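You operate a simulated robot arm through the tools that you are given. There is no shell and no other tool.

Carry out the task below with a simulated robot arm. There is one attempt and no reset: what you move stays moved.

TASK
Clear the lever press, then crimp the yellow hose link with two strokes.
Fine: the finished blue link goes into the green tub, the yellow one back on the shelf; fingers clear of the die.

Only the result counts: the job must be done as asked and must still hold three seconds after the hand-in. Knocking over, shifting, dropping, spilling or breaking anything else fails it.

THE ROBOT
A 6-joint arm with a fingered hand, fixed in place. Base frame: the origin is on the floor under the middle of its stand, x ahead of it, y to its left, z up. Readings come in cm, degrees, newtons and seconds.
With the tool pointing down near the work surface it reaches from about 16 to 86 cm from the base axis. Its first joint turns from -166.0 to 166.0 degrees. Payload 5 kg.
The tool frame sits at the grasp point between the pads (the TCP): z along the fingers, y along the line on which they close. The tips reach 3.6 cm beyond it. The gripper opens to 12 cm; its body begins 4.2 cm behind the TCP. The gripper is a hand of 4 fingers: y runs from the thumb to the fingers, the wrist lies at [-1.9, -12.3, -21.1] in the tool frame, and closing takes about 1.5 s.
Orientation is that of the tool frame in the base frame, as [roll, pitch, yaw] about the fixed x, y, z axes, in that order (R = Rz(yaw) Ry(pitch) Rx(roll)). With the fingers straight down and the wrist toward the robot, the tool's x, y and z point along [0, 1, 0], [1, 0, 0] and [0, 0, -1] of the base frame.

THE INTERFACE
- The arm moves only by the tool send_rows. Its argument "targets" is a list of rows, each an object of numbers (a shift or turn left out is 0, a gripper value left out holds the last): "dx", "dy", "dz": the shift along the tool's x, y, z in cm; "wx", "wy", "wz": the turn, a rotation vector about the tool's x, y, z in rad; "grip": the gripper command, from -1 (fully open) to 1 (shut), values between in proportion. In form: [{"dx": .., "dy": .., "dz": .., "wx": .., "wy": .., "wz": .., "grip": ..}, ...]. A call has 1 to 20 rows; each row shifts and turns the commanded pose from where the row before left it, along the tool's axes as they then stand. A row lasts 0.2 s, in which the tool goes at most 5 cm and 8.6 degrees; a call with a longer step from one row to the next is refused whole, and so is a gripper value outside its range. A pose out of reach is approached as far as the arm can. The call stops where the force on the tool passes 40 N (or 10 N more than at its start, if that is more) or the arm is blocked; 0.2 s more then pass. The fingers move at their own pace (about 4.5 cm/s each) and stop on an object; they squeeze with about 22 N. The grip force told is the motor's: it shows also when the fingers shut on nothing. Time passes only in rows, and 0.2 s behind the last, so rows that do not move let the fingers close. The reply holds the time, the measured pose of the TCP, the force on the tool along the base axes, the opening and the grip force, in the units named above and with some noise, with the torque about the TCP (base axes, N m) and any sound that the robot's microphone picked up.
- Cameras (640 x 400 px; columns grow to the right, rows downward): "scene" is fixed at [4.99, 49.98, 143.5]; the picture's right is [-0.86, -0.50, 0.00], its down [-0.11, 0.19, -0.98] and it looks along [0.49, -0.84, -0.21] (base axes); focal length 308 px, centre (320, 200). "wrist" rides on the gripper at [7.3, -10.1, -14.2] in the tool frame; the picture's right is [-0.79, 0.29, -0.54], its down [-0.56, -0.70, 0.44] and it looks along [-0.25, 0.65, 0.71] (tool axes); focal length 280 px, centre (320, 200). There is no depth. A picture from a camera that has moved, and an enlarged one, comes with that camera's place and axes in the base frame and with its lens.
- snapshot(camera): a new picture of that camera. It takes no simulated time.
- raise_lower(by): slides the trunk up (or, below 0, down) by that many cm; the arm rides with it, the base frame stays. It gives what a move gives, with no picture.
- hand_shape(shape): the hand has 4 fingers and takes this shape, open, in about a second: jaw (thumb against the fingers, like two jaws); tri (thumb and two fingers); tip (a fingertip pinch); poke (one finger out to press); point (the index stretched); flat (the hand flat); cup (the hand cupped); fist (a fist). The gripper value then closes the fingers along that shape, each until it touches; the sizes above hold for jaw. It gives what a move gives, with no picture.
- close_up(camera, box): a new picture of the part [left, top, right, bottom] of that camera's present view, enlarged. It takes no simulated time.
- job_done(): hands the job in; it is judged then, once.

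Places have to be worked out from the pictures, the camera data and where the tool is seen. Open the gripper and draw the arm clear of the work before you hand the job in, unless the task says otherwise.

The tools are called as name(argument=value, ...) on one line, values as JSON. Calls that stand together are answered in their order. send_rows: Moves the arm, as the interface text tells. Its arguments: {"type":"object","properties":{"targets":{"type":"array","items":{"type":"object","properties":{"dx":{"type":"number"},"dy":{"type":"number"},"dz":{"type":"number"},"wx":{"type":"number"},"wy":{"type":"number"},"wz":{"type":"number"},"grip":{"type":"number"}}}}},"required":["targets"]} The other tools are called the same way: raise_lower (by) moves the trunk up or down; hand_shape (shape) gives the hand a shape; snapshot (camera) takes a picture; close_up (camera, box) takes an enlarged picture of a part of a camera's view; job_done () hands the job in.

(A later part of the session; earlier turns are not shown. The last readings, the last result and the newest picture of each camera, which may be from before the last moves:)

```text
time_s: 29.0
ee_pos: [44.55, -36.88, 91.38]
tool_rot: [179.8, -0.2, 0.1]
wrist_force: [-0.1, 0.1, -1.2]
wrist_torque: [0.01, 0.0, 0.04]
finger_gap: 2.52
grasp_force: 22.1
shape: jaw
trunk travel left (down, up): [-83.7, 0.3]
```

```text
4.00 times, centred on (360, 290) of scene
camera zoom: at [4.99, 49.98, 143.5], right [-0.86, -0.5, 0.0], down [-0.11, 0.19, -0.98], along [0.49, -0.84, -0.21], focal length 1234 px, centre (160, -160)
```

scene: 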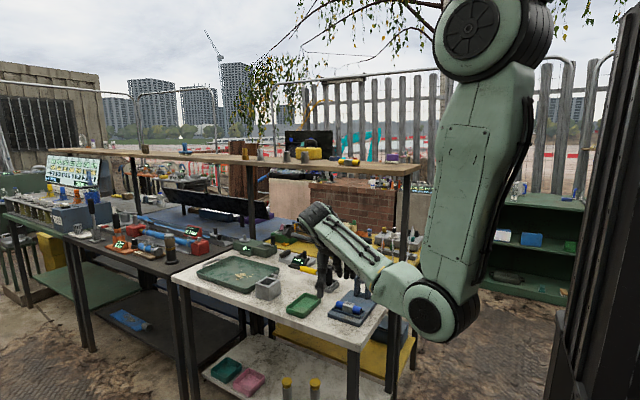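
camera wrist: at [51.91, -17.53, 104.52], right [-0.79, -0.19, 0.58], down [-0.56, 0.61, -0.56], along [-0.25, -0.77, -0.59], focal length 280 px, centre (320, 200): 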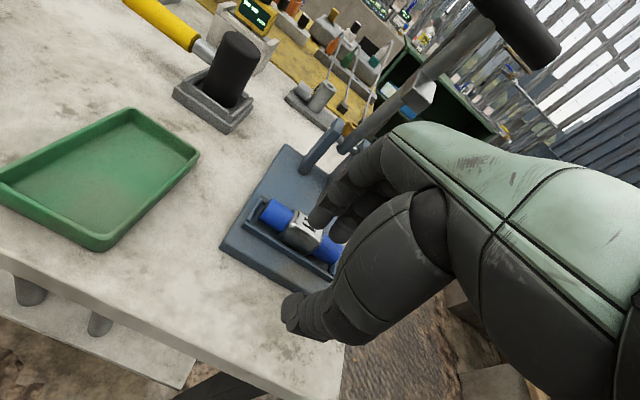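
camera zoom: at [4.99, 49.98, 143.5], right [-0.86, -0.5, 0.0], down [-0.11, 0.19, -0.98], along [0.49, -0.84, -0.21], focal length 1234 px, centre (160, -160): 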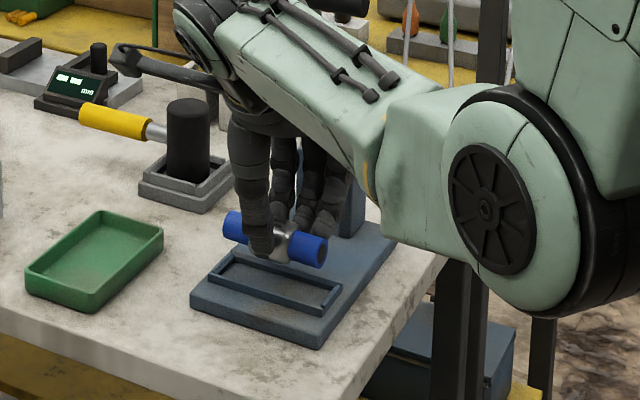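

The blue link is out of the pocket and level, with the pocket empty below it. I pull it forward away from the lever, raise it, carry it over to the tub, and begin turning the hand so the link will lie lengthwise (along y) in the tub.

send_rows(targets=[{"dy": -2}, {"dy": -3}, {"dy": -3}, {"dz": -3}, {"dz": -3}, {"dz": -3}, {"dx": 3}, {"dx": 3}, {"dx": 3}, {"dx": 3}, {"dx": 3.5}])

send_rows(targets=[{"wz": -0.136}, {"wz": -0.136}, {"wz": -0.136}, {"wz": -0.136}, {"wz": -0.136}, {"wz": -0.136}, {"wz": -0.136}, {"wz": -0.136}, {"wz": -0.136}])

snapshot(camera="wrist")

snapshot(camera="scene")

```text
time_s: 31.4
ee_pos: [59.9, -28.71, 100.38]
tool_rot: [179.8, 0.1, 0.0]
wrist_force: [0.0, 0.6, -1.3]
wrist_torque: [0.01, 0.04, 0.0]
finger_gap: 2.52
grasp_force: 21.7
shape: jaw
trunk travel left (down, up): [-83.7, 0.3]
```

```text
time_s: 33.4
ee_pos: [60.0, -28.82, 100.21]
tool_rot: [179.8, 0.2, 70.3]
wrist_force: [0.1, 0.6, -0.5]
wrist_torque: [0.0, 0.01, 0.01]
finger_gap: 2.54
grasp_force: 22.5
shape: jaw
trunk travel left (down, up): [-83.7, 0.3]
```

```text
taken
camera wrist: at [52.83, -18.48, 114.45], right [0.0, -0.84, 0.55], down [-0.85, -0.29, -0.44], along [0.53, -0.46, -0.71], focal length 280 px, centre (320, 200)
```

wrist: 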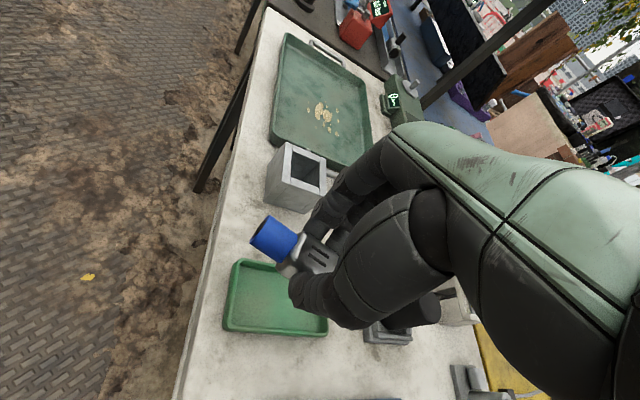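

```text
taken
```

scene: 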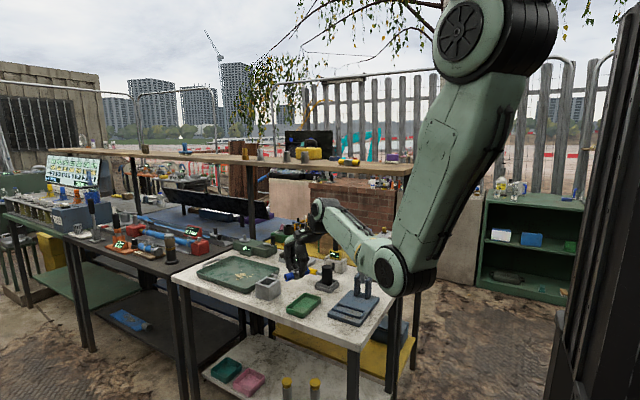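

The blue link is held level above the tub, which I place at x 56.7–63.6 and y -39 to -27, centre (60.1, -33). I turn a little further to yaw 78 and move over the centre, then descend part-way.

send_rows(targets=[{"wz": -0.134}, {"dx": -2.1, "dy": 0.5}, {"dx": -2.0, "dy": 0.47}, {"dz": 2}, {"dz": 2}, {"dz": 2}, {"dz": 2}])

snapshot(camera="wrist")

close_up(camera="scene", box=[250, 210, 410, 340])

```text
time_s: 35.0
ee_pos: [59.97, -33.12, 92.37]
tool_rot: [179.8, 0.4, 77.8]
wrist_force: [-1.0, 0.6, -0.9]
wrist_torque: [-0.02, 0.04, 0.03]
finger_gap: 2.53
grasp_force: 21.8
shape: jaw
trunk travel left (down, up): [-83.7, 0.3]
```

```text
taken
camera wrist: at [51.56, -23.73, 106.46], right [0.11, -0.83, 0.55], down [-0.8, -0.4, -0.44], along [0.59, -0.39, -0.71], focal length 280 px, centre (320, 200)
```

wrist: 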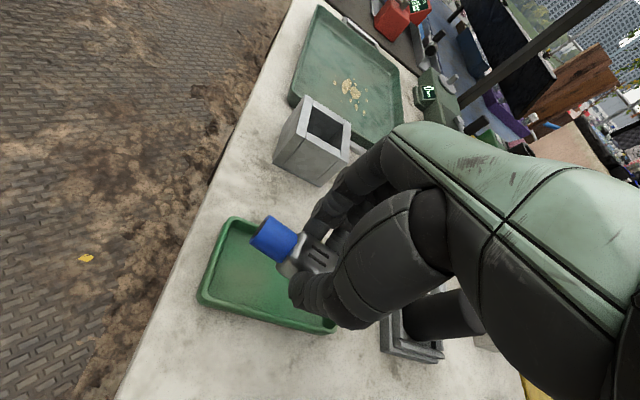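

```text
3.08 times, centred on (330, 275) of scene
camera zoom: at [4.99, 49.98, 143.5], right [-0.86, -0.5, 0.0], down [-0.11, 0.19, -0.98], along [0.49, -0.84, -0.21], focal length 949 px, centre (289, -31)
```

zoom: 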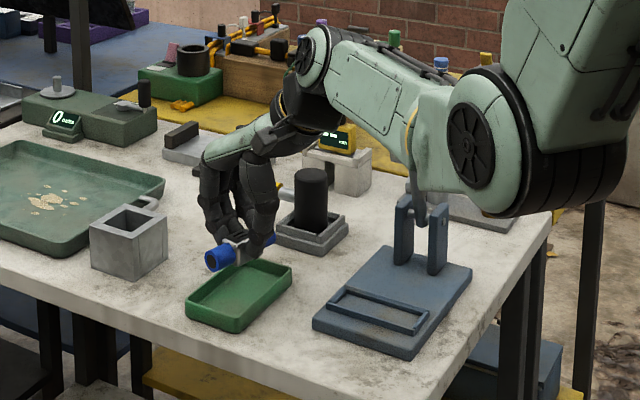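

The link is above the tub centre and the arm is clear of the lever. I descend to just above the rim in small steps.

send_rows(targets=[{"dz": 1}, {"dz": 1}, {"dz": 0.8}])

close_up(camera="wrist", box=[180, 190, 380, 350])

close_up(camera="scene", box=[275, 260, 345, 330])

```text
time_s: 35.8
ee_pos: [59.76, -33.08, 89.54]
tool_rot: [179.9, 0.2, 77.9]
wrist_force: [-0.2, 0.0, -1.0]
wrist_torque: [0.01, 0.01, 0.05]
finger_gap: 2.54
grasp_force: 21.4
shape: jaw
trunk travel left (down, up): [-83.7, 0.3]
```

```text
2.50 times, centred on (280, 270) of wrist
camera zoom: at [51.53, -23.75, 103.64], right [0.11, -0.83, 0.55], down [-0.8, -0.4, -0.44], along [0.59, -0.39, -0.71], focal length 701 px, centre (420, 25)
```

zoom: 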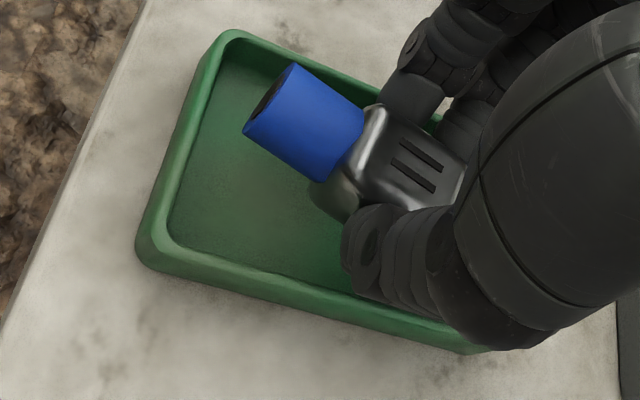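

```text
5.71 times, centred on (310, 295) of scene
camera zoom: at [4.99, 49.98, 143.5], right [-0.86, -0.5, 0.0], down [-0.11, 0.19, -0.98], along [0.49, -0.84, -0.21], focal length 1763 px, centre (377, -343)
```

zoom: 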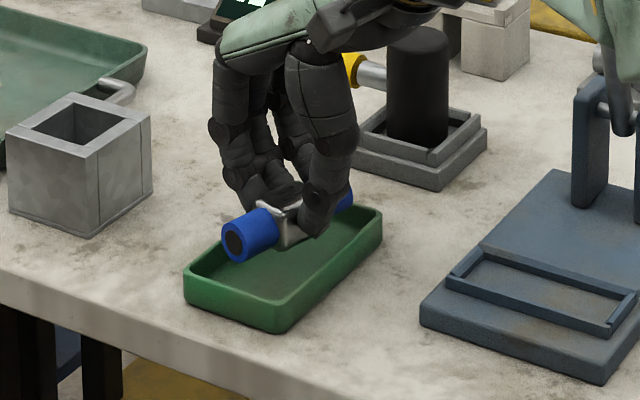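

The fingers are just above the tub and slightly toward its -x side, and the rim top looks to be about z=84. I shift +0.4 cm in x and lower about 1.5 cm, watching the force.

send_rows(targets=[{"dx": 0.08, "dy": 0.39}, {"dz": 0.5}, {"dz": 0.5}, {"dz": 0.5}])

close_up(camera="wrist", box=[180, 190, 380, 350])

close_up(camera="scene", box=[275, 260, 345, 330])

```text
time_s: 36.8
ee_pos: [60.33, -33.22, 88.2]
tool_rot: [179.8, 0.3, 77.7]
wrist_force: [0.4, -0.9, -0.9]
wrist_torque: [-0.04, 0.01, 0.0]
finger_gap: 2.5
grasp_force: 22.2
shape: jaw
trunk travel left (down, up): [-83.7, 0.3]
```

```text
2.50 times, centred on (280, 270) of wrist
camera zoom: at [51.95, -23.83, 102.2], right [0.11, -0.83, 0.55], down [-0.8, -0.4, -0.44], along [0.59, -0.39, -0.71], focal length 701 px, centre (420, 25)
```

zoom: 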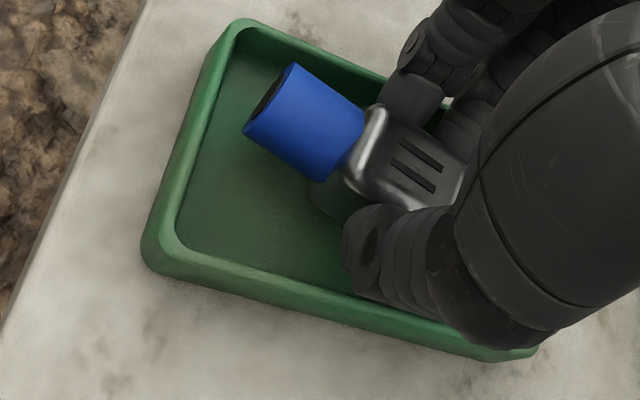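

```text
5.71 times, centred on (310, 295) of scene
camera zoom: at [4.99, 49.98, 143.5], right [-0.86, -0.5, 0.0], down [-0.11, 0.19, -0.98], along [0.49, -0.84, -0.21], focal length 1763 px, centre (377, -343)
```

zoom: 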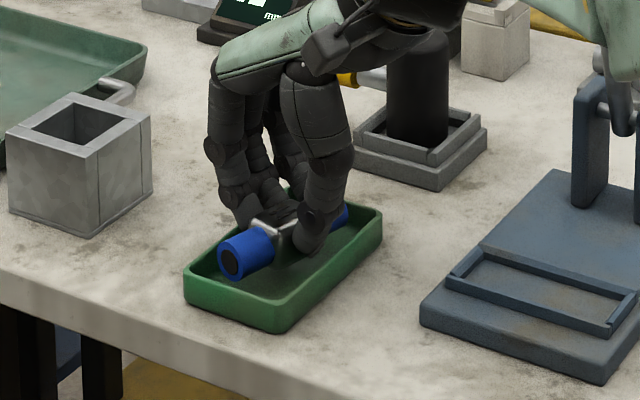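

No contact yet, and the link hangs a little above the tub floor. I lower in small steps to settle it, watching for touch.

send_rows(targets=[{"dz": 0.3}, {"dz": 0.3}])

close_up(camera="scene", box=[285, 265, 335, 320])

close_up(camera="wrist", box=[220, 190, 360, 330])

```text
time_s: 37.4
ee_pos: [60.34, -33.26, 87.43]
tool_rot: [179.9, 0.2, 78.0]
wrist_force: [-0.2, -0.2, -1.3]
wrist_torque: [-0.01, 0.01, 0.01]
finger_gap: 2.51
grasp_force: 21.8
shape: jaw
trunk travel left (down, up): [-83.7, 0.3]
```

```text
7.27 times, centred on (310, 292) of scene
camera zoom: at [4.99, 49.98, 143.5], right [-0.86, -0.5, 0.0], down [-0.11, 0.19, -0.98], along [0.49, -0.84, -0.21], focal length 2243 px, centre (393, -473)
```

zoom: 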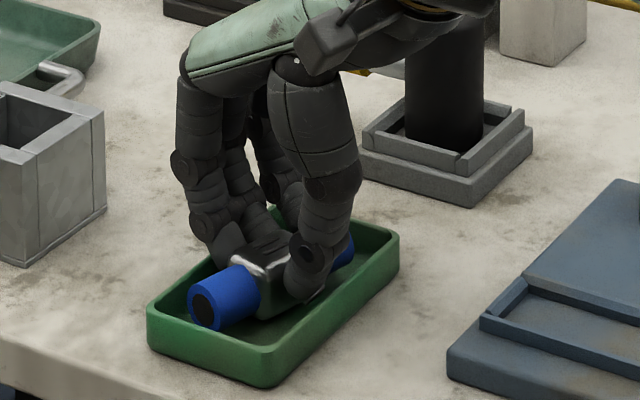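

```text
2.86 times, centred on (290, 260) of wrist
camera zoom: at [52.01, -23.77, 101.54], right [0.12, -0.83, 0.55], down [-0.8, -0.4, -0.44], along [0.59, -0.39, -0.71], focal length 801 px, centre (406, 29)
```

zoom: 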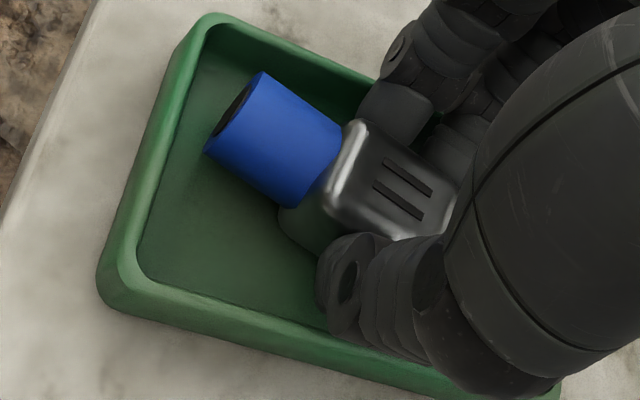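

The link is nearly on the floor, with the fingers inside the tub rim on both sides. I lower 0.3 cm more and open slightly to let go.

send_rows(targets=[{"dz": 0.3}, {"grip": 0.55}, {"grip": 0.52}, {"grip": 0.5}, {"grip": 0.5}])

close_up(camera="scene", box=[285, 265, 335, 320])

close_up(camera="wrist", box=[220, 190, 360, 330])

```text
time_s: 38.6
ee_pos: [60.41, -33.04, 87.19]
tool_rot: [179.8, 0.1, 77.9]
wrist_force: [0.3, 0.0, 0.1]
wrist_torque: [-0.01, -0.01, 0.02]
finger_gap: 2.96
grasp_force: 0.1
shape: jaw
trunk travel left (down, up): [-83.7, 0.3]
```

```text
7.27 times, centred on (310, 292) of scene
camera zoom: at [4.99, 49.98, 143.5], right [-0.86, -0.5, 0.0], down [-0.11, 0.19, -0.98], along [0.49, -0.84, -0.21], focal length 2243 px, centre (393, -473)
```

zoom: 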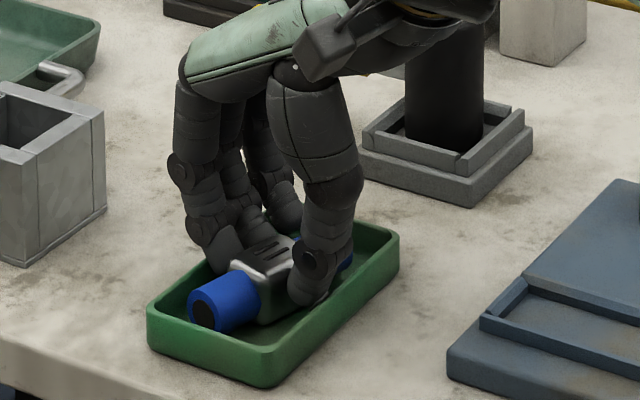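

```text
2.86 times, centred on (290, 260) of wrist
camera zoom: at [52.03, -23.71, 101.29], right [0.11, -0.83, 0.55], down [-0.8, -0.4, -0.44], along [0.59, -0.39, -0.71], focal length 801 px, centre (406, 29)
```

zoom: 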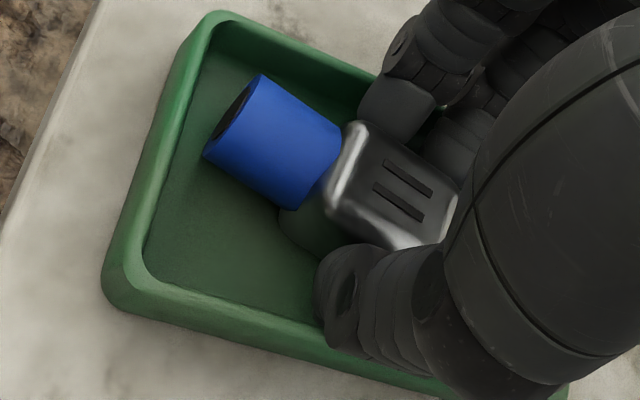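

The link rests on the tub floor, released. I lift the hand straight up slowly and check that the link stays.

send_rows(targets=[{"dz": -0.5, "grip": 0.47}, {"dz": -0.7}, {"dz": -1}, {"dz": -2}, {"dz": -3}, {"dz": -3}, {"dz": -3, "grip": 0.1}])

close_up(camera="scene", box=[260, 220, 410, 340])

snapshot(camera="wrist")

```text
time_s: 40.2
ee_pos: [60.43, -33.01, 100.3]
tool_rot: [179.9, 0.3, 77.8]
wrist_force: [0.1, 0.0, 0.6]
wrist_torque: [0.01, -0.02, -0.01]
finger_gap: 5.37
grasp_force: 0.0
shape: jaw
trunk travel left (down, up): [-83.7, 0.3]
```

```text
3.33 times, centred on (335, 280) of scene
camera zoom: at [4.99, 49.98, 143.5], right [-0.86, -0.5, 0.0], down [-0.11, 0.19, -0.98], along [0.49, -0.84, -0.21], focal length 1028 px, centre (270, -67)
```

zoom: 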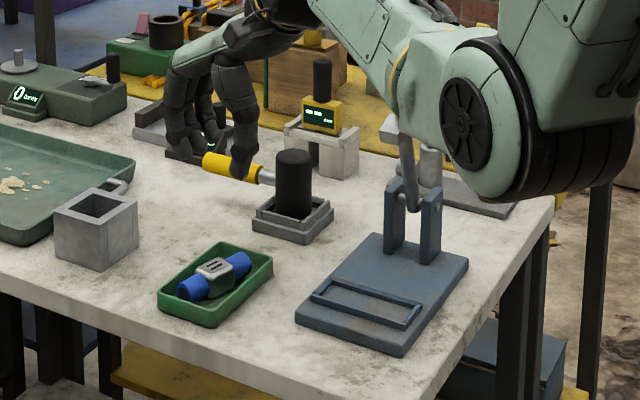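

```text
taken
camera wrist: at [52.02, -23.66, 114.43], right [0.11, -0.83, 0.55], down [-0.8, -0.4, -0.44], along [0.59, -0.39, -0.71], focal length 280 px, centre (320, 200)
```

wrist: 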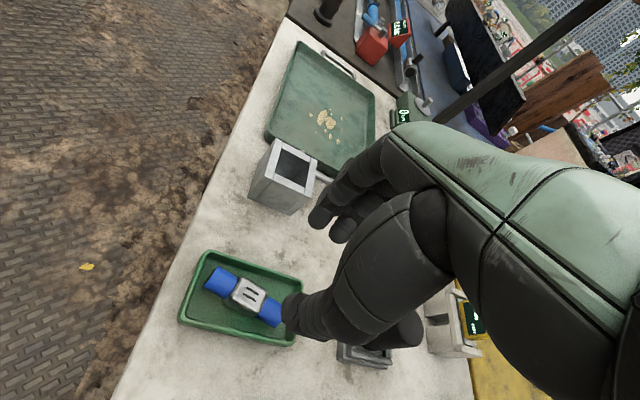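

The blue link lies in the green tub and nothing else has moved. I turn back to yaw 0 and rise in front of the shelf toward z≈140, shifting outward as I go up.

send_rows(targets=[{"wz": 0.136}, {"wz": 0.136}, {"wz": 0.136}, {"wz": 0.136}, {"wz": 0.136}, {"wz": 0.136}, {"wz": 0.136}, {"wz": 0.136}, {"wz": 0.136}, {"wz": 0.134}, {"dz": -4, "dy": 1}, {"dz": -4, "dy": 1}, {"dz": -4, "dy": 1, "dx": 0.5}, {"dz": -4, "dy": 1, "dx": 0.5}, {"dz": -4, "dy": 1.5, "dx": 0.5}, {"dz": -4, "dy": 1.5, "dx": 0.5}])

snapshot(camera="wrist")

snapshot(camera="scene")

```text
time_s: 43.6
ee_pos: [62.34, -40.07, 124.6]
tool_rot: [179.8, -0.1, 0.2]
wrist_force: [0.0, -0.5, -0.1]
wrist_torque: [0.0, -0.02, 0.01]
finger_gap: 5.36
grasp_force: 0.2
shape: jaw
trunk travel left (down, up): [-83.7, 0.3]
```

```text
taken
camera wrist: at [69.56, -29.7, 138.69], right [-0.79, -0.29, 0.54], down [-0.56, 0.7, -0.45], along [-0.25, -0.66, -0.71], focal length 280 px, centre (320, 200)
```

wrist: 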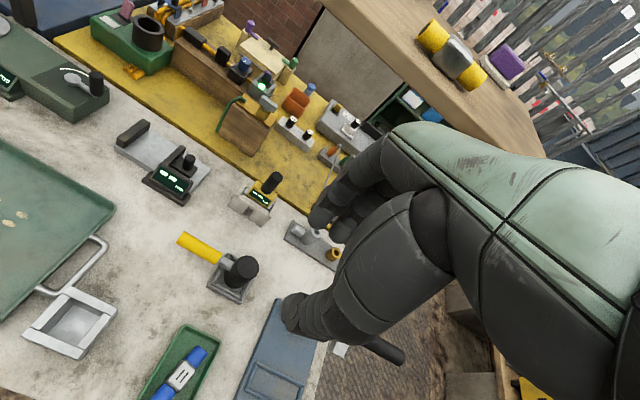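

```text
taken
```

scene: 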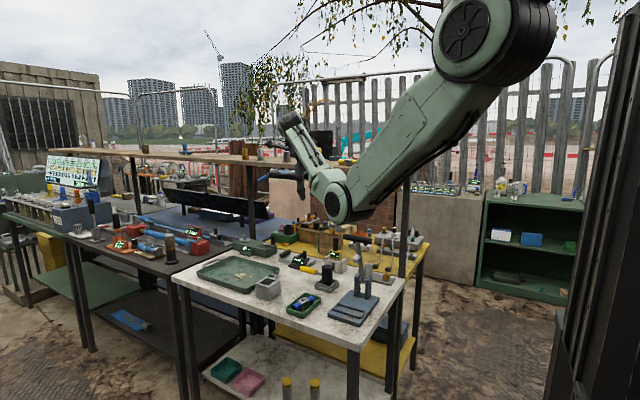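

This works. I continue up to z≈141 while drifting a bit toward the shelf but staying clear of its edge (y≈-60.7).

send_rows(targets=[{"dz": -3, "dy": 1}, {"dz": -3, "dy": 1}, {"dz": -3, "dy": 1}, {"dz": -3, "dy": 1}, {"dz": -3, "dy": 1}, {"dz": -2, "dy": 1}])

snapshot(camera="wrist")

close_up(camera="scene", box=[240, 90, 420, 220])

```text
time_s: 45.0
ee_pos: [62.18, -46.01, 141.42]
tool_rot: [179.7, 0.0, 0.0]
wrist_force: [0.0, 0.1, -0.6]
wrist_torque: [0.0, -0.01, 0.01]
finger_gap: 5.35
grasp_force: 0.1
shape: jaw
trunk travel left (down, up): [-83.7, 0.3]
```

```text
taken
camera wrist: at [69.47, -35.7, 155.6], right [-0.79, -0.29, 0.54], down [-0.56, 0.7, -0.45], along [-0.25, -0.66, -0.71], focal length 280 px, centre (320, 200)
```

wrist: 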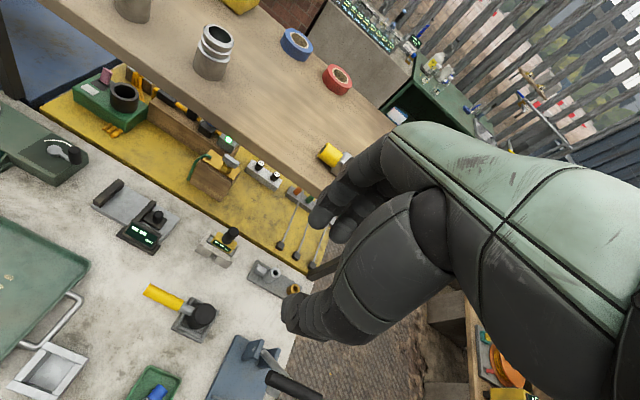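

```text
3.08 times, centred on (330, 155) of scene
camera zoom: at [4.99, 49.98, 143.5], right [-0.86, -0.5, 0.0], down [-0.11, 0.19, -0.98], along [0.49, -0.84, -0.21], focal length 949 px, centre (289, 338)
```

zoom: 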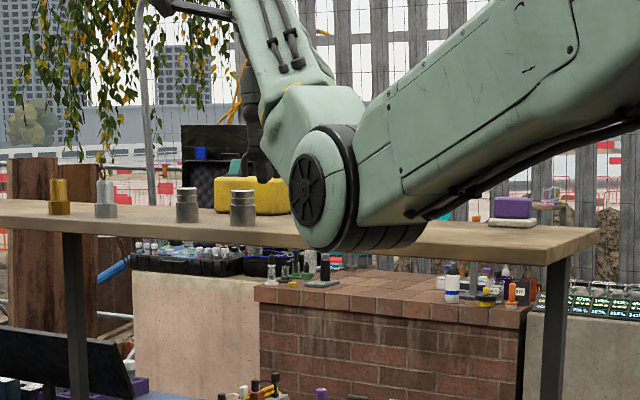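

The hand is at (62.2, -46, 141.4). I move toward the shelf over its front edge at this height, toward (59.2, -58).

send_rows(targets=[{"dy": 3, "dx": -0.8}, {"dy": 3, "dx": -0.8}, {"dy": 3, "dx": -0.7}, {"dy": 3, "dx": -0.7}])

snapshot(camera="wrist")

close_up(camera="wrist", box=[230, 60, 430, 340])

snapshot(camera="scene")

```text
time_s: 46.0
ee_pos: [59.11, -58.42, 141.52]
tool_rot: [179.8, -0.2, 0.1]
wrist_force: [-0.5, -1.1, -0.2]
wrist_torque: [0.03, -0.02, -0.01]
finger_gap: 5.37
grasp_force: 0.1
shape: jaw
trunk travel left (down, up): [-83.7, 0.3]
```

```text
taken
camera wrist: at [66.28, -48.04, 155.62], right [-0.79, -0.29, 0.54], down [-0.56, 0.7, -0.45], along [-0.25, -0.66, -0.71], focal length 280 px, centre (320, 200)
```

wrist: 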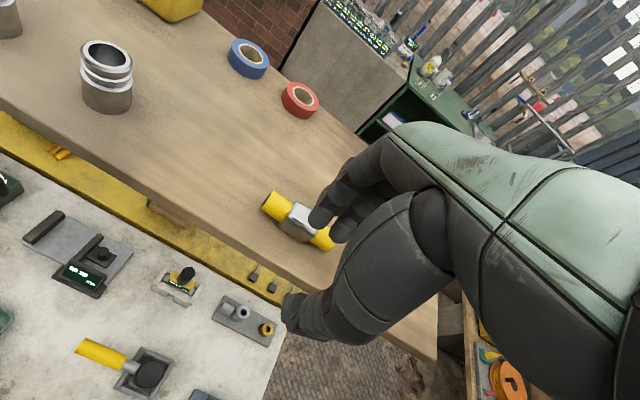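

```text
1.43 times, centred on (330, 200) of wrist
camera zoom: at [66.28, -48.04, 155.62], right [-0.79, -0.29, 0.54], down [-0.56, 0.7, -0.45], along [-0.25, -0.66, -0.71], focal length 401 px, centre (306, 200)
```

zoom: 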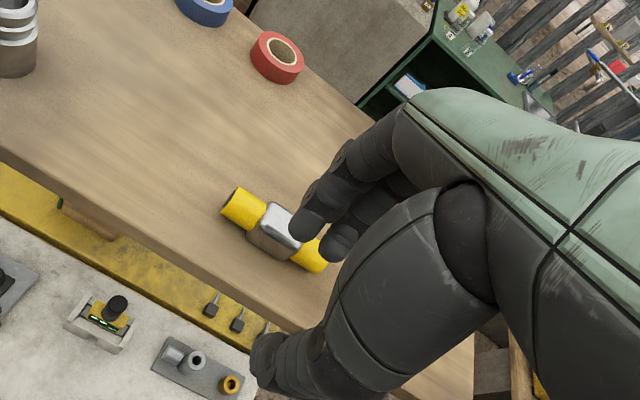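

```text
taken
```

scene: 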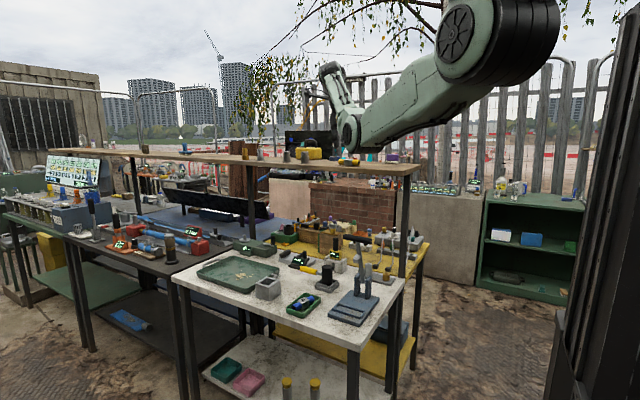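

By triangulation the yellow sleeve top is near (59.3, -66.0, 132.3) and the shelf is near z≈129.8. I move over it at this height and look.

send_rows(targets=[{"dy": 2.6, "dx": 0.1}, {"dy": 2.5, "dx": 0.1}, {"dy": 2.5}])

close_up(camera="wrist", box=[200, 120, 420, 380])

close_up(camera="scene", box=[300, 60, 420, 180])

```text
time_s: 46.8
ee_pos: [59.31, -65.56, 141.44]
tool_rot: [179.9, 0.0, 0.1]
wrist_force: [-0.5, 0.3, 0.7]
wrist_torque: [0.01, 0.03, 0.0]
finger_gap: 5.39
grasp_force: 0.1
shape: jaw
trunk travel left (down, up): [-83.7, 0.3]
```

```text
1.54 times, centred on (310, 250) of wrist
camera zoom: at [66.62, -55.28, 155.61], right [-0.79, -0.29, 0.54], down [-0.56, 0.7, -0.45], along [-0.25, -0.66, -0.71], focal length 431 px, centre (335, 123)
```

zoom: 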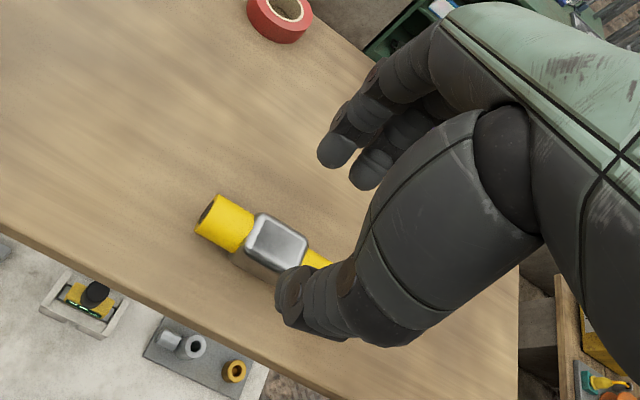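

```text
3.33 times, centred on (360, 120) of scene
camera zoom: at [4.99, 49.98, 143.5], right [-0.86, -0.5, 0.0], down [-0.11, 0.19, -0.98], along [0.49, -0.84, -0.21], focal length 1028 px, centre (187, 467)
```

zoom: 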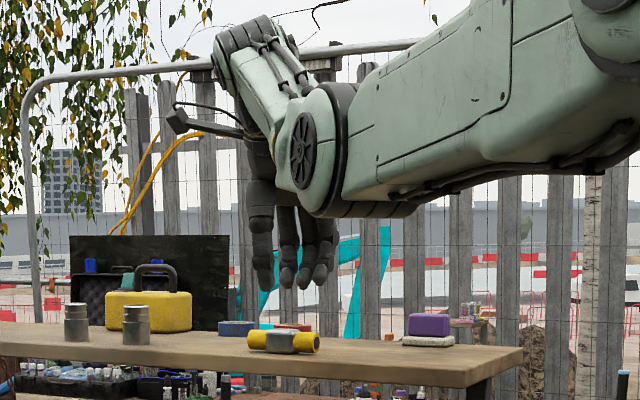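

The yellow sleeve is centred near (59.2, -65.9), top about 132.7, and the shelf is at about 130.0. I descend to z≈136.5 with the fingers on either side.

send_rows(targets=[{"dz": 1.7}, {"dz": 1.7}, {"dz": 1.5}, {"dz": 0}])

close_up(camera="wrist", box=[200, 120, 420, 380])

close_up(camera="scene", box=[320, 110, 400, 180])

```text
time_s: 47.8
ee_pos: [59.37, -65.57, 136.69]
tool_rot: [179.8, -0.1, 0.1]
wrist_force: [0.4, -0.2, -0.2]
wrist_torque: [-0.02, -0.01, 0.05]
finger_gap: 5.4
grasp_force: 0.0
shape: jaw
trunk travel left (down, up): [-83.7, 0.3]
```

```text
1.54 times, centred on (310, 250) of wrist
camera zoom: at [66.69, -55.27, 150.81], right [-0.79, -0.29, 0.54], down [-0.56, 0.7, -0.45], along [-0.25, -0.66, -0.71], focal length 431 px, centre (335, 123)
```

zoom: 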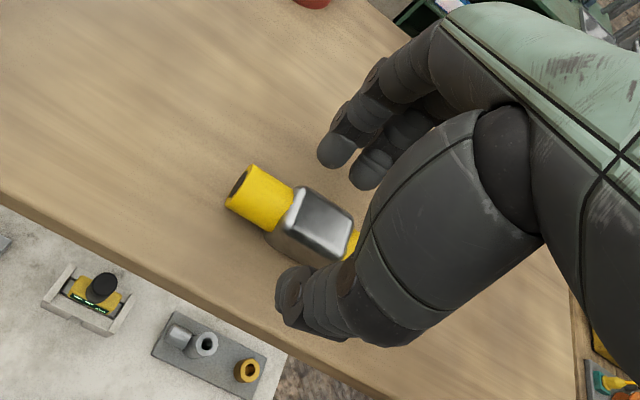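

```text
5.71 times, centred on (360, 145) of scene
camera zoom: at [4.99, 49.98, 143.5], right [-0.86, -0.5, 0.0], down [-0.11, 0.19, -0.98], along [0.49, -0.84, -0.21], focal length 1763 px, centre (91, 514)
```

zoom: 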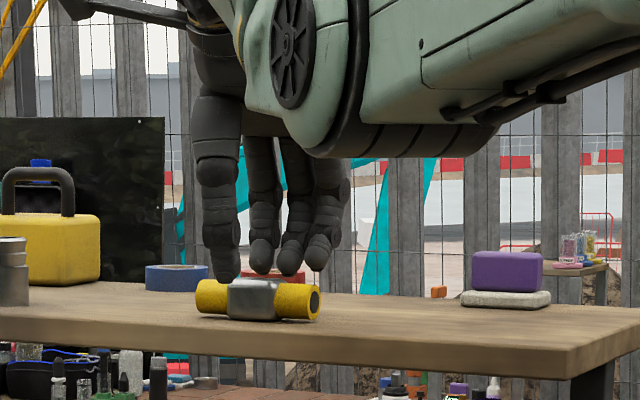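

The sleeve spans z≈130.1 to 132.8 and is centred at (59.2, -65.8). I nudge to centre, descend 1.8 cm and begin closing.

send_rows(targets=[{"dx": -0.15, "dy": 0.25, "dz": 0.6}, {"dz": 0.6}, {"dz": 0.6}, {"grip": 0.3}, {"grip": 0.45}, {"grip": 0.5}, {"grip": 0.5}])

close_up(camera="wrist", box=[230, 160, 370, 340])

close_up(camera="scene", box=[330, 125, 390, 175])

```text
time_s: 49.4
ee_pos: [59.34, -65.81, 134.86]
tool_rot: [179.8, -0.1, 0.1]
wrist_force: [1.0, -1.0, 0.1]
wrist_torque: [0.01, 0.0, 0.03]
finger_gap: 3.04
grasp_force: 0.1
shape: jaw
trunk travel left (down, up): [-83.7, 0.3]
```

```text
2.22 times, centred on (300, 250) of wrist
camera zoom: at [66.61, -55.55, 148.95], right [-0.79, -0.29, 0.54], down [-0.56, 0.7, -0.45], along [-0.25, -0.66, -0.71], focal length 623 px, centre (364, 89)
```

zoom: 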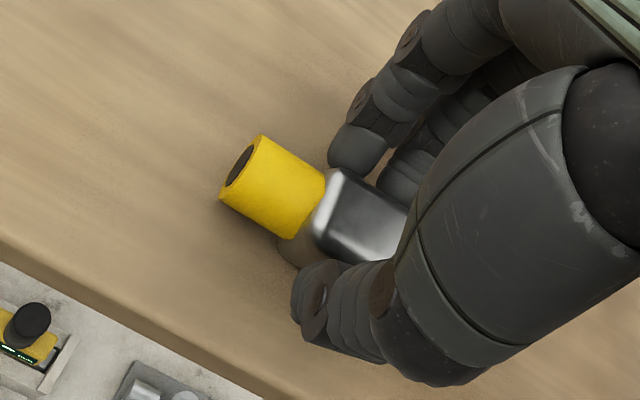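

```text
8.00 times, centred on (360, 150) of scene
camera zoom: at [4.99, 49.98, 143.5], right [-0.86, -0.5, 0.0], down [-0.11, 0.19, -0.98], along [0.49, -0.84, -0.21], focal length 2468 px, centre (0, 600)
```

zoom: 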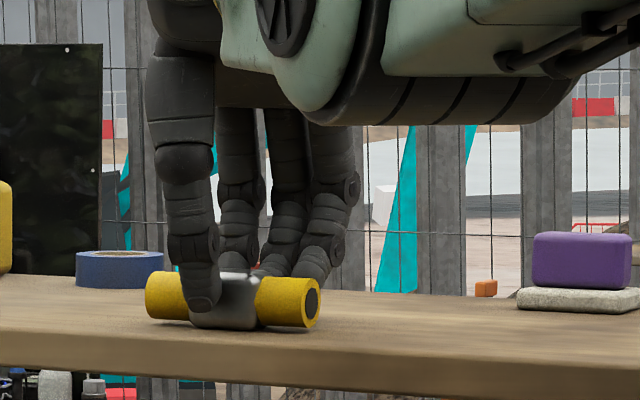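

The fingers are beside the sleeve, the hand about 0.25 cm too far in +x. I correct and close to grip.

send_rows(targets=[{"dx": -0.25}, {"grip": 0.6}, {"grip": 0.7}, {"grip": 0.8}, {"grip": 0.9}, {"grip": 1.0}])

close_up(camera="wrist", box=[230, 160, 370, 340])

```text
time_s: 50.8
ee_pos: [59.1, -65.81, 134.8]
tool_rot: [179.7, -0.2, 0.1]
wrist_force: [-1.5, 0.3, -0.2]
wrist_torque: [0.0, 0.01, 0.01]
finger_gap: 2.56
grasp_force: 21.9
shape: jaw
trunk travel left (down, up): [-83.7, 0.3]
```

```text
2.22 times, centred on (300, 250) of wrist
camera zoom: at [66.41, -55.52, 148.91], right [-0.79, -0.29, 0.54], down [-0.56, 0.7, -0.45], along [-0.25, -0.66, -0.71], focal length 623 px, centre (364, 89)
```

zoom: 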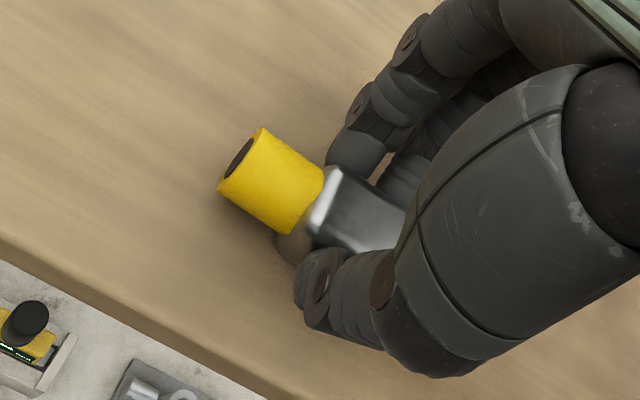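

Gripped: 22 N, gap 2.56 cm, at TCP (59.1, -65.8, 134.8). I lift it straight up and take it off the shelf toward the robot.

send_rows(targets=[{"dz": -1}, {"dz": -2}, {"dz": -2}, {"dz": -2}, {"dy": -3, "dx": 0.4}, {"dy": -3, "dx": 0.4}, {"dy": -3, "dx": 0.4}, {"dy": -3, "dx": 0.5}, {"dy": -3, "dx": 0.5}, {"dy": -3, "dx": 0.5}, {"dy": -2, "dx": 0.4}])

snapshot(camera="wrist")

snapshot(camera="scene")

```text
time_s: 53.2
ee_pos: [62.32, -45.7, 141.7]
tool_rot: [179.6, -0.1, -0.1]
wrist_force: [1.1, 0.0, -0.9]
wrist_torque: [0.0, 0.01, 0.01]
finger_gap: 2.54
grasp_force: 21.9
shape: jaw
trunk travel left (down, up): [-83.7, 0.3]
```

```text
taken
camera wrist: at [69.57, -35.36, 155.74], right [-0.79, -0.29, 0.54], down [-0.56, 0.7, -0.45], along [-0.25, -0.66, -0.71], focal length 280 px, centre (320, 200)
```

wrist: 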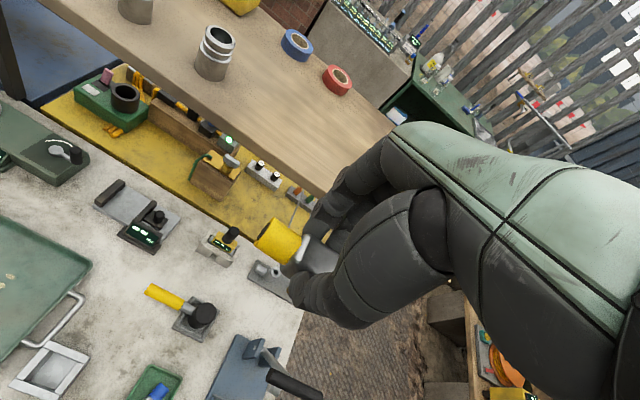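

```text
taken
```

scene: 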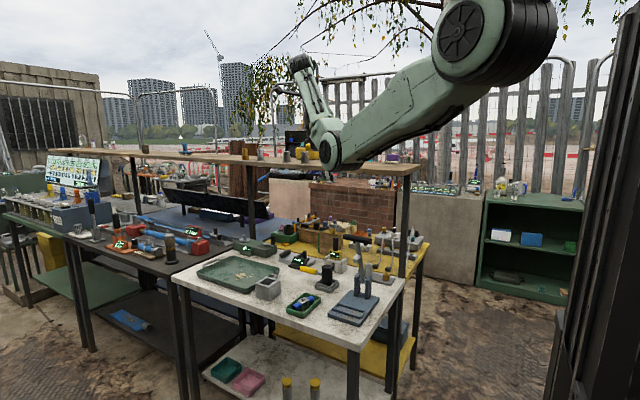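

The yellow link is held well. I bring it down in front of the shelf along the same way and across to in front of the press.

send_rows(targets=[{"dz": 3, "dy": -1}, {"dz": 3, "dy": -1}, {"dz": 3, "dy": -1}, {"dz": 3, "dy": -1}, {"dz": 3, "dy": -1}, {"dz": 3, "dy": -1}, {"dz": 3, "dy": -1.5}, {"dz": 3, "dy": -1.5}, {"dz": 3, "dy": -1.5}, {"dz": 3, "dy": -1.5}, {"dz": 3, "dy": -1.5}, {"dz": 3, "dy": -1.5}, {"dx": -3}, {"dx": -3}, {"dx": -3}, {"dx": -3}, {"dx": -3}, {"dx": -2.6}])

snapshot(camera="wrist")

snapshot(camera="scene")

```text
time_s: 57.0
ee_pos: [44.7, -31.12, 105.79]
tool_rot: [179.8, -0.3, 0.1]
wrist_force: [-0.3, 0.4, -0.5]
wrist_torque: [0.04, 0.01, -0.01]
finger_gap: 2.6
grasp_force: 22.3
shape: jaw
trunk travel left (down, up): [-83.7, 0.3]
```

```text
taken
camera wrist: at [51.86, -20.78, 119.88], right [-0.79, -0.29, 0.54], down [-0.56, 0.7, -0.45], along [-0.25, -0.66, -0.71], focal length 280 px, centre (320, 200)
```

wrist: 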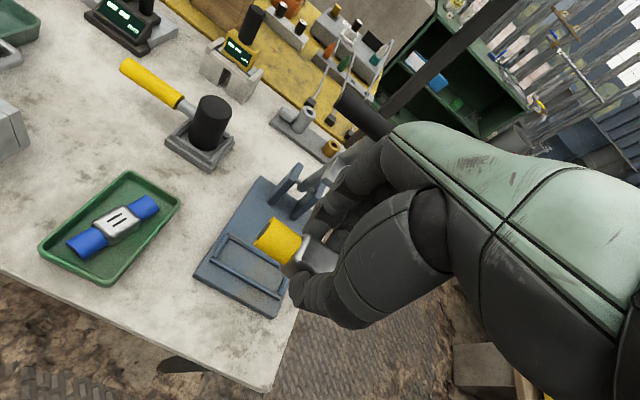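

```text
taken
```

scene: 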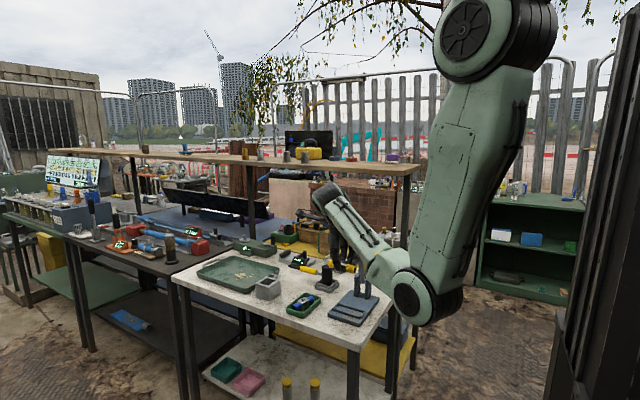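

The press and link are in view, and the blue link rests in its tub. I descend in front of the die to z≈91.5 and then slide the link over the pocket.

send_rows(targets=[{"dz": 3}, {"dz": 3}, {"dz": 3}, {"dz": 3}, {"dz": 2.2}])

close_up(camera="wrist", box=[190, 100, 390, 340])

close_up(camera="scene", box=[320, 240, 400, 340])

```text
time_s: 58.2
ee_pos: [44.73, -31.14, 91.39]
tool_rot: [179.6, -0.1, 0.0]
wrist_force: [0.0, -0.5, -1.3]
wrist_torque: [0.0, 0.02, 0.04]
finger_gap: 2.57
grasp_force: 21.9
shape: jaw
trunk travel left (down, up): [-83.7, 0.3]
```

```text
1.67 times, centred on (290, 220) of wrist
camera zoom: at [51.95, -20.69, 105.55], right [-0.79, -0.29, 0.54], down [-0.56, 0.7, -0.45], along [-0.25, -0.66, -0.71], focal length 467 px, centre (370, 167)
```

zoom: 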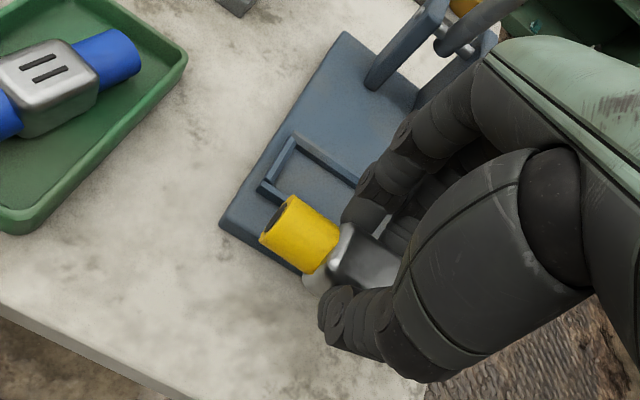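

```text
4.00 times, centred on (360, 290) of scene
camera zoom: at [4.99, 49.98, 143.5], right [-0.86, -0.5, 0.0], down [-0.11, 0.19, -0.98], along [0.49, -0.84, -0.21], focal length 1234 px, centre (160, -160)
```

zoom: 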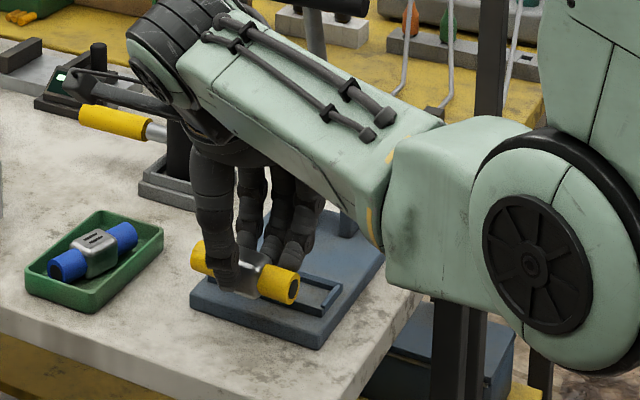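

The yellow link sits in the hand nearly the same as the blue one did. I slide back over the pocket to y≈-36.87 at this height and check alignment.

send_rows(targets=[{"dy": 2}, {"dy": 2}, {"dy": 1.73}, {"dy": 0}])

close_up(camera="wrist", box=[210, 100, 410, 340])

close_up(camera="scene", box=[335, 265, 395, 335])

```text
time_s: 59.2
ee_pos: [44.66, -36.86, 91.34]
tool_rot: [179.9, -0.1, 0.1]
wrist_force: [-0.5, -0.2, -0.3]
wrist_torque: [0.02, 0.0, -0.02]
finger_gap: 2.56
grasp_force: 21.9
shape: jaw
trunk travel left (down, up): [-83.7, 0.3]
```

```text
1.67 times, centred on (310, 220) of wrist
camera zoom: at [51.89, -26.42, 105.5], right [-0.79, -0.29, 0.54], down [-0.56, 0.7, -0.45], along [-0.25, -0.66, -0.71], focal length 467 px, centre (337, 167)
```

zoom: 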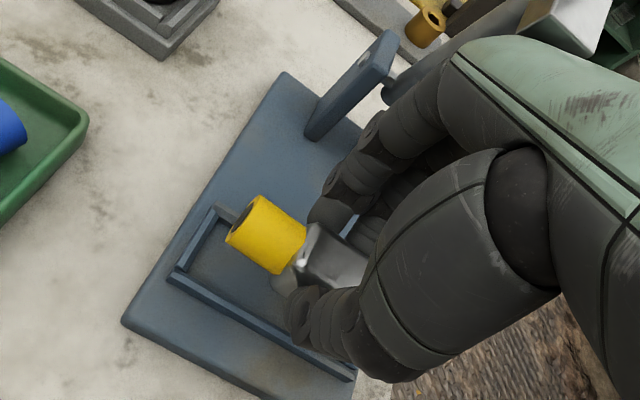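

```text
5.71 times, centred on (365, 300) of scene
camera zoom: at [4.99, 49.98, 143.5], right [-0.86, -0.5, 0.0], down [-0.11, 0.19, -0.98], along [0.49, -0.84, -0.21], focal length 1763 px, centre (63, -371)
```

zoom: 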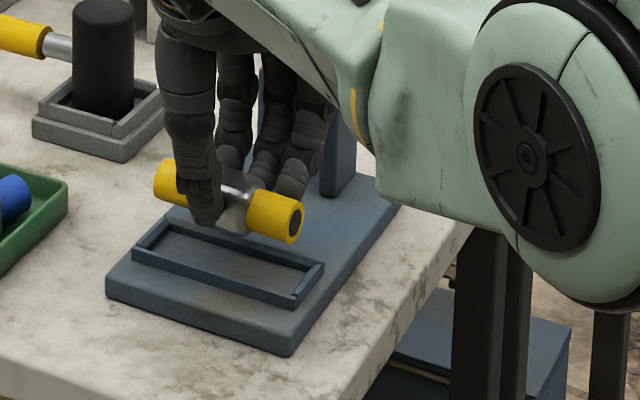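

Alignment matches how the blue link sat. I lower gently toward the pocket floor, then in fine steps watching the force.

send_rows(targets=[{"dz": 0.8}, {"dz": 0.8}, {"dz": 0.7}, {"dz": 0.3}])

close_up(camera="wrist", box=[220, 150, 370, 340])

close_up(camera="scene", box=[335, 270, 385, 330])

```text
time_s: 60.2
ee_pos: [44.81, -36.73, 88.93]
tool_rot: [179.7, 0.0, 0.1]
wrist_force: [0.4, -0.9, 0.9]
wrist_torque: [-0.03, 0.06, 0.0]
finger_gap: 2.53
grasp_force: 22.1
shape: jaw
trunk travel left (down, up): [-83.7, 0.3]
```

```text
2.11 times, centred on (295, 245) of wrist
camera zoom: at [51.94, -26.46, 103.03], right [-0.79, -0.29, 0.54], down [-0.56, 0.7, -0.45], along [-0.25, -0.66, -0.71], focal length 590 px, centre (373, 105)
```

zoom: 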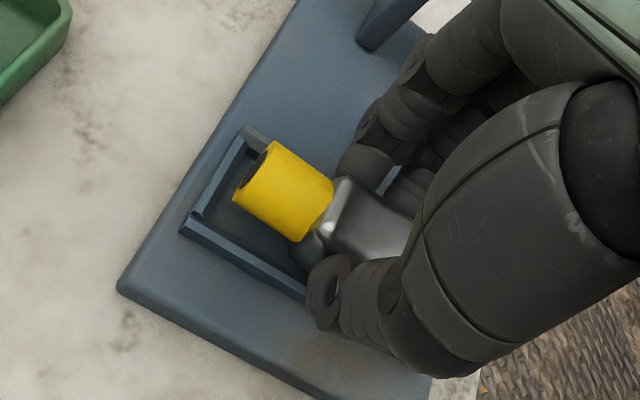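

```text
6.67 times, centred on (360, 300) of scene
camera zoom: at [4.99, 49.98, 143.5], right [-0.86, -0.5, 0.0], down [-0.11, 0.19, -0.98], along [0.49, -0.84, -0.21], focal length 2056 px, centre (53, -467)
```

zoom: 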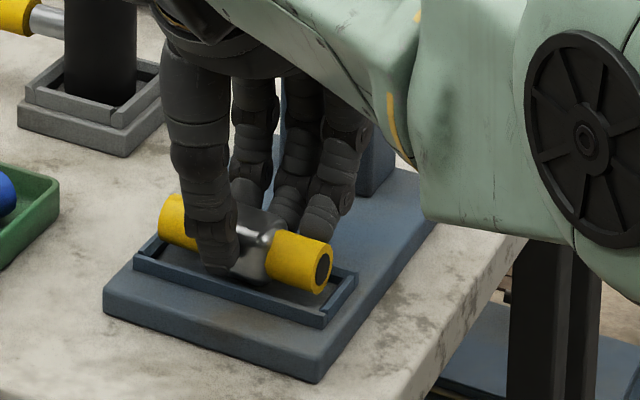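

It is about 0.4 cm above its seat and lined up. I continue down in 0.15 cm steps.

send_rows(targets=[{"dz": 0.15}, {"dz": 0.15}, {"dz": 0.15}])

close_up(camera="scene", box=[335, 270, 385, 330])

```text
time_s: 61.0
ee_pos: [44.64, -36.77, 88.44]
tool_rot: [179.8, 0.0, -0.1]
wrist_force: [-0.5, -3.7, 0.8]
wrist_torque: [-0.19, 0.05, 0.12]
finger_gap: 2.59
grasp_force: 21.7
shape: jaw
trunk travel left (down, up): [-83.7, 0.3]
```

```text
6.67 times, centred on (360, 300) of scene
camera zoom: at [4.99, 49.98, 143.5], right [-0.86, -0.5, 0.0], down [-0.11, 0.19, -0.98], along [0.49, -0.84, -0.21], focal length 2056 px, centre (53, -467)
```

zoom: 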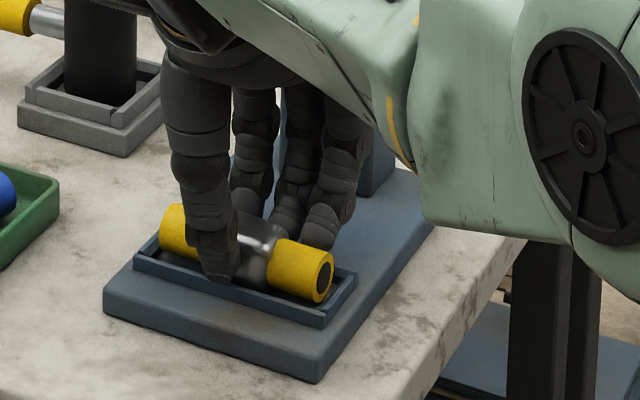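

A small sideways force (-3.7 N in y) shows that the link or thumb touches the front wall. I shift 0.12 cm to -y and read again.

send_rows(targets=[{"dy": 0.12}, {"dx": 0}])

close_up(camera="wrist", box=[220, 150, 370, 340])

```text
time_s: 61.6
ee_pos: [44.7, -36.85, 88.35]
tool_rot: [179.8, -0.1, 0.0]
wrist_force: [-0.2, 0.5, 0.4]
wrist_torque: [-0.02, 0.01, 0.03]
finger_gap: 2.59
grasp_force: 22.1
shape: jaw
trunk travel left (down, up): [-83.7, 0.3]
```

```text
2.11 times, centred on (295, 245) of wrist
camera zoom: at [51.92, -26.56, 102.52], right [-0.79, -0.29, 0.54], down [-0.56, 0.7, -0.45], along [-0.25, -0.66, -0.71], focal length 590 px, centre (373, 105)
```

zoom: 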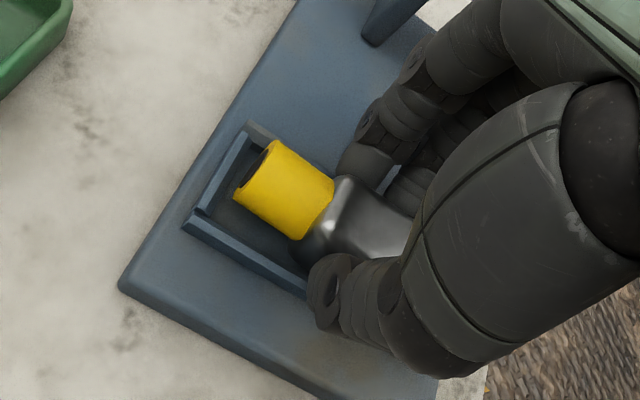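

The side force is gone. I lower a little more in fine steps until the link rests on the pocket floor.

send_rows(targets=[{"dz": 0.12}, {"dx": 0}])

send_rows(targets=[{"dz": 0.12}, {"dx": 0}])

```text
time_s: 62.2
ee_pos: [44.72, -36.84, 88.36]
tool_rot: [179.7, -0.2, 0.1]
wrist_force: [0.1, 0.0, 5.3]
wrist_torque: [-0.09, 0.07, 0.02]
finger_gap: 2.61
grasp_force: 22.1
shape: jaw
trunk travel left (down, up): [-83.7, 0.3]
```

```text
time_s: 62.8
ee_pos: [44.59, -36.74, 88.26]
tool_rot: [179.6, -0.2, 0.1]
wrist_force: [-0.2, 1.6, 12.1]
wrist_torque: [-0.08, 0.06, 0.04]
finger_gap: 2.63
grasp_force: 22.3
shape: jaw
trunk travel left (down, up): [-83.7, 0.3]
```

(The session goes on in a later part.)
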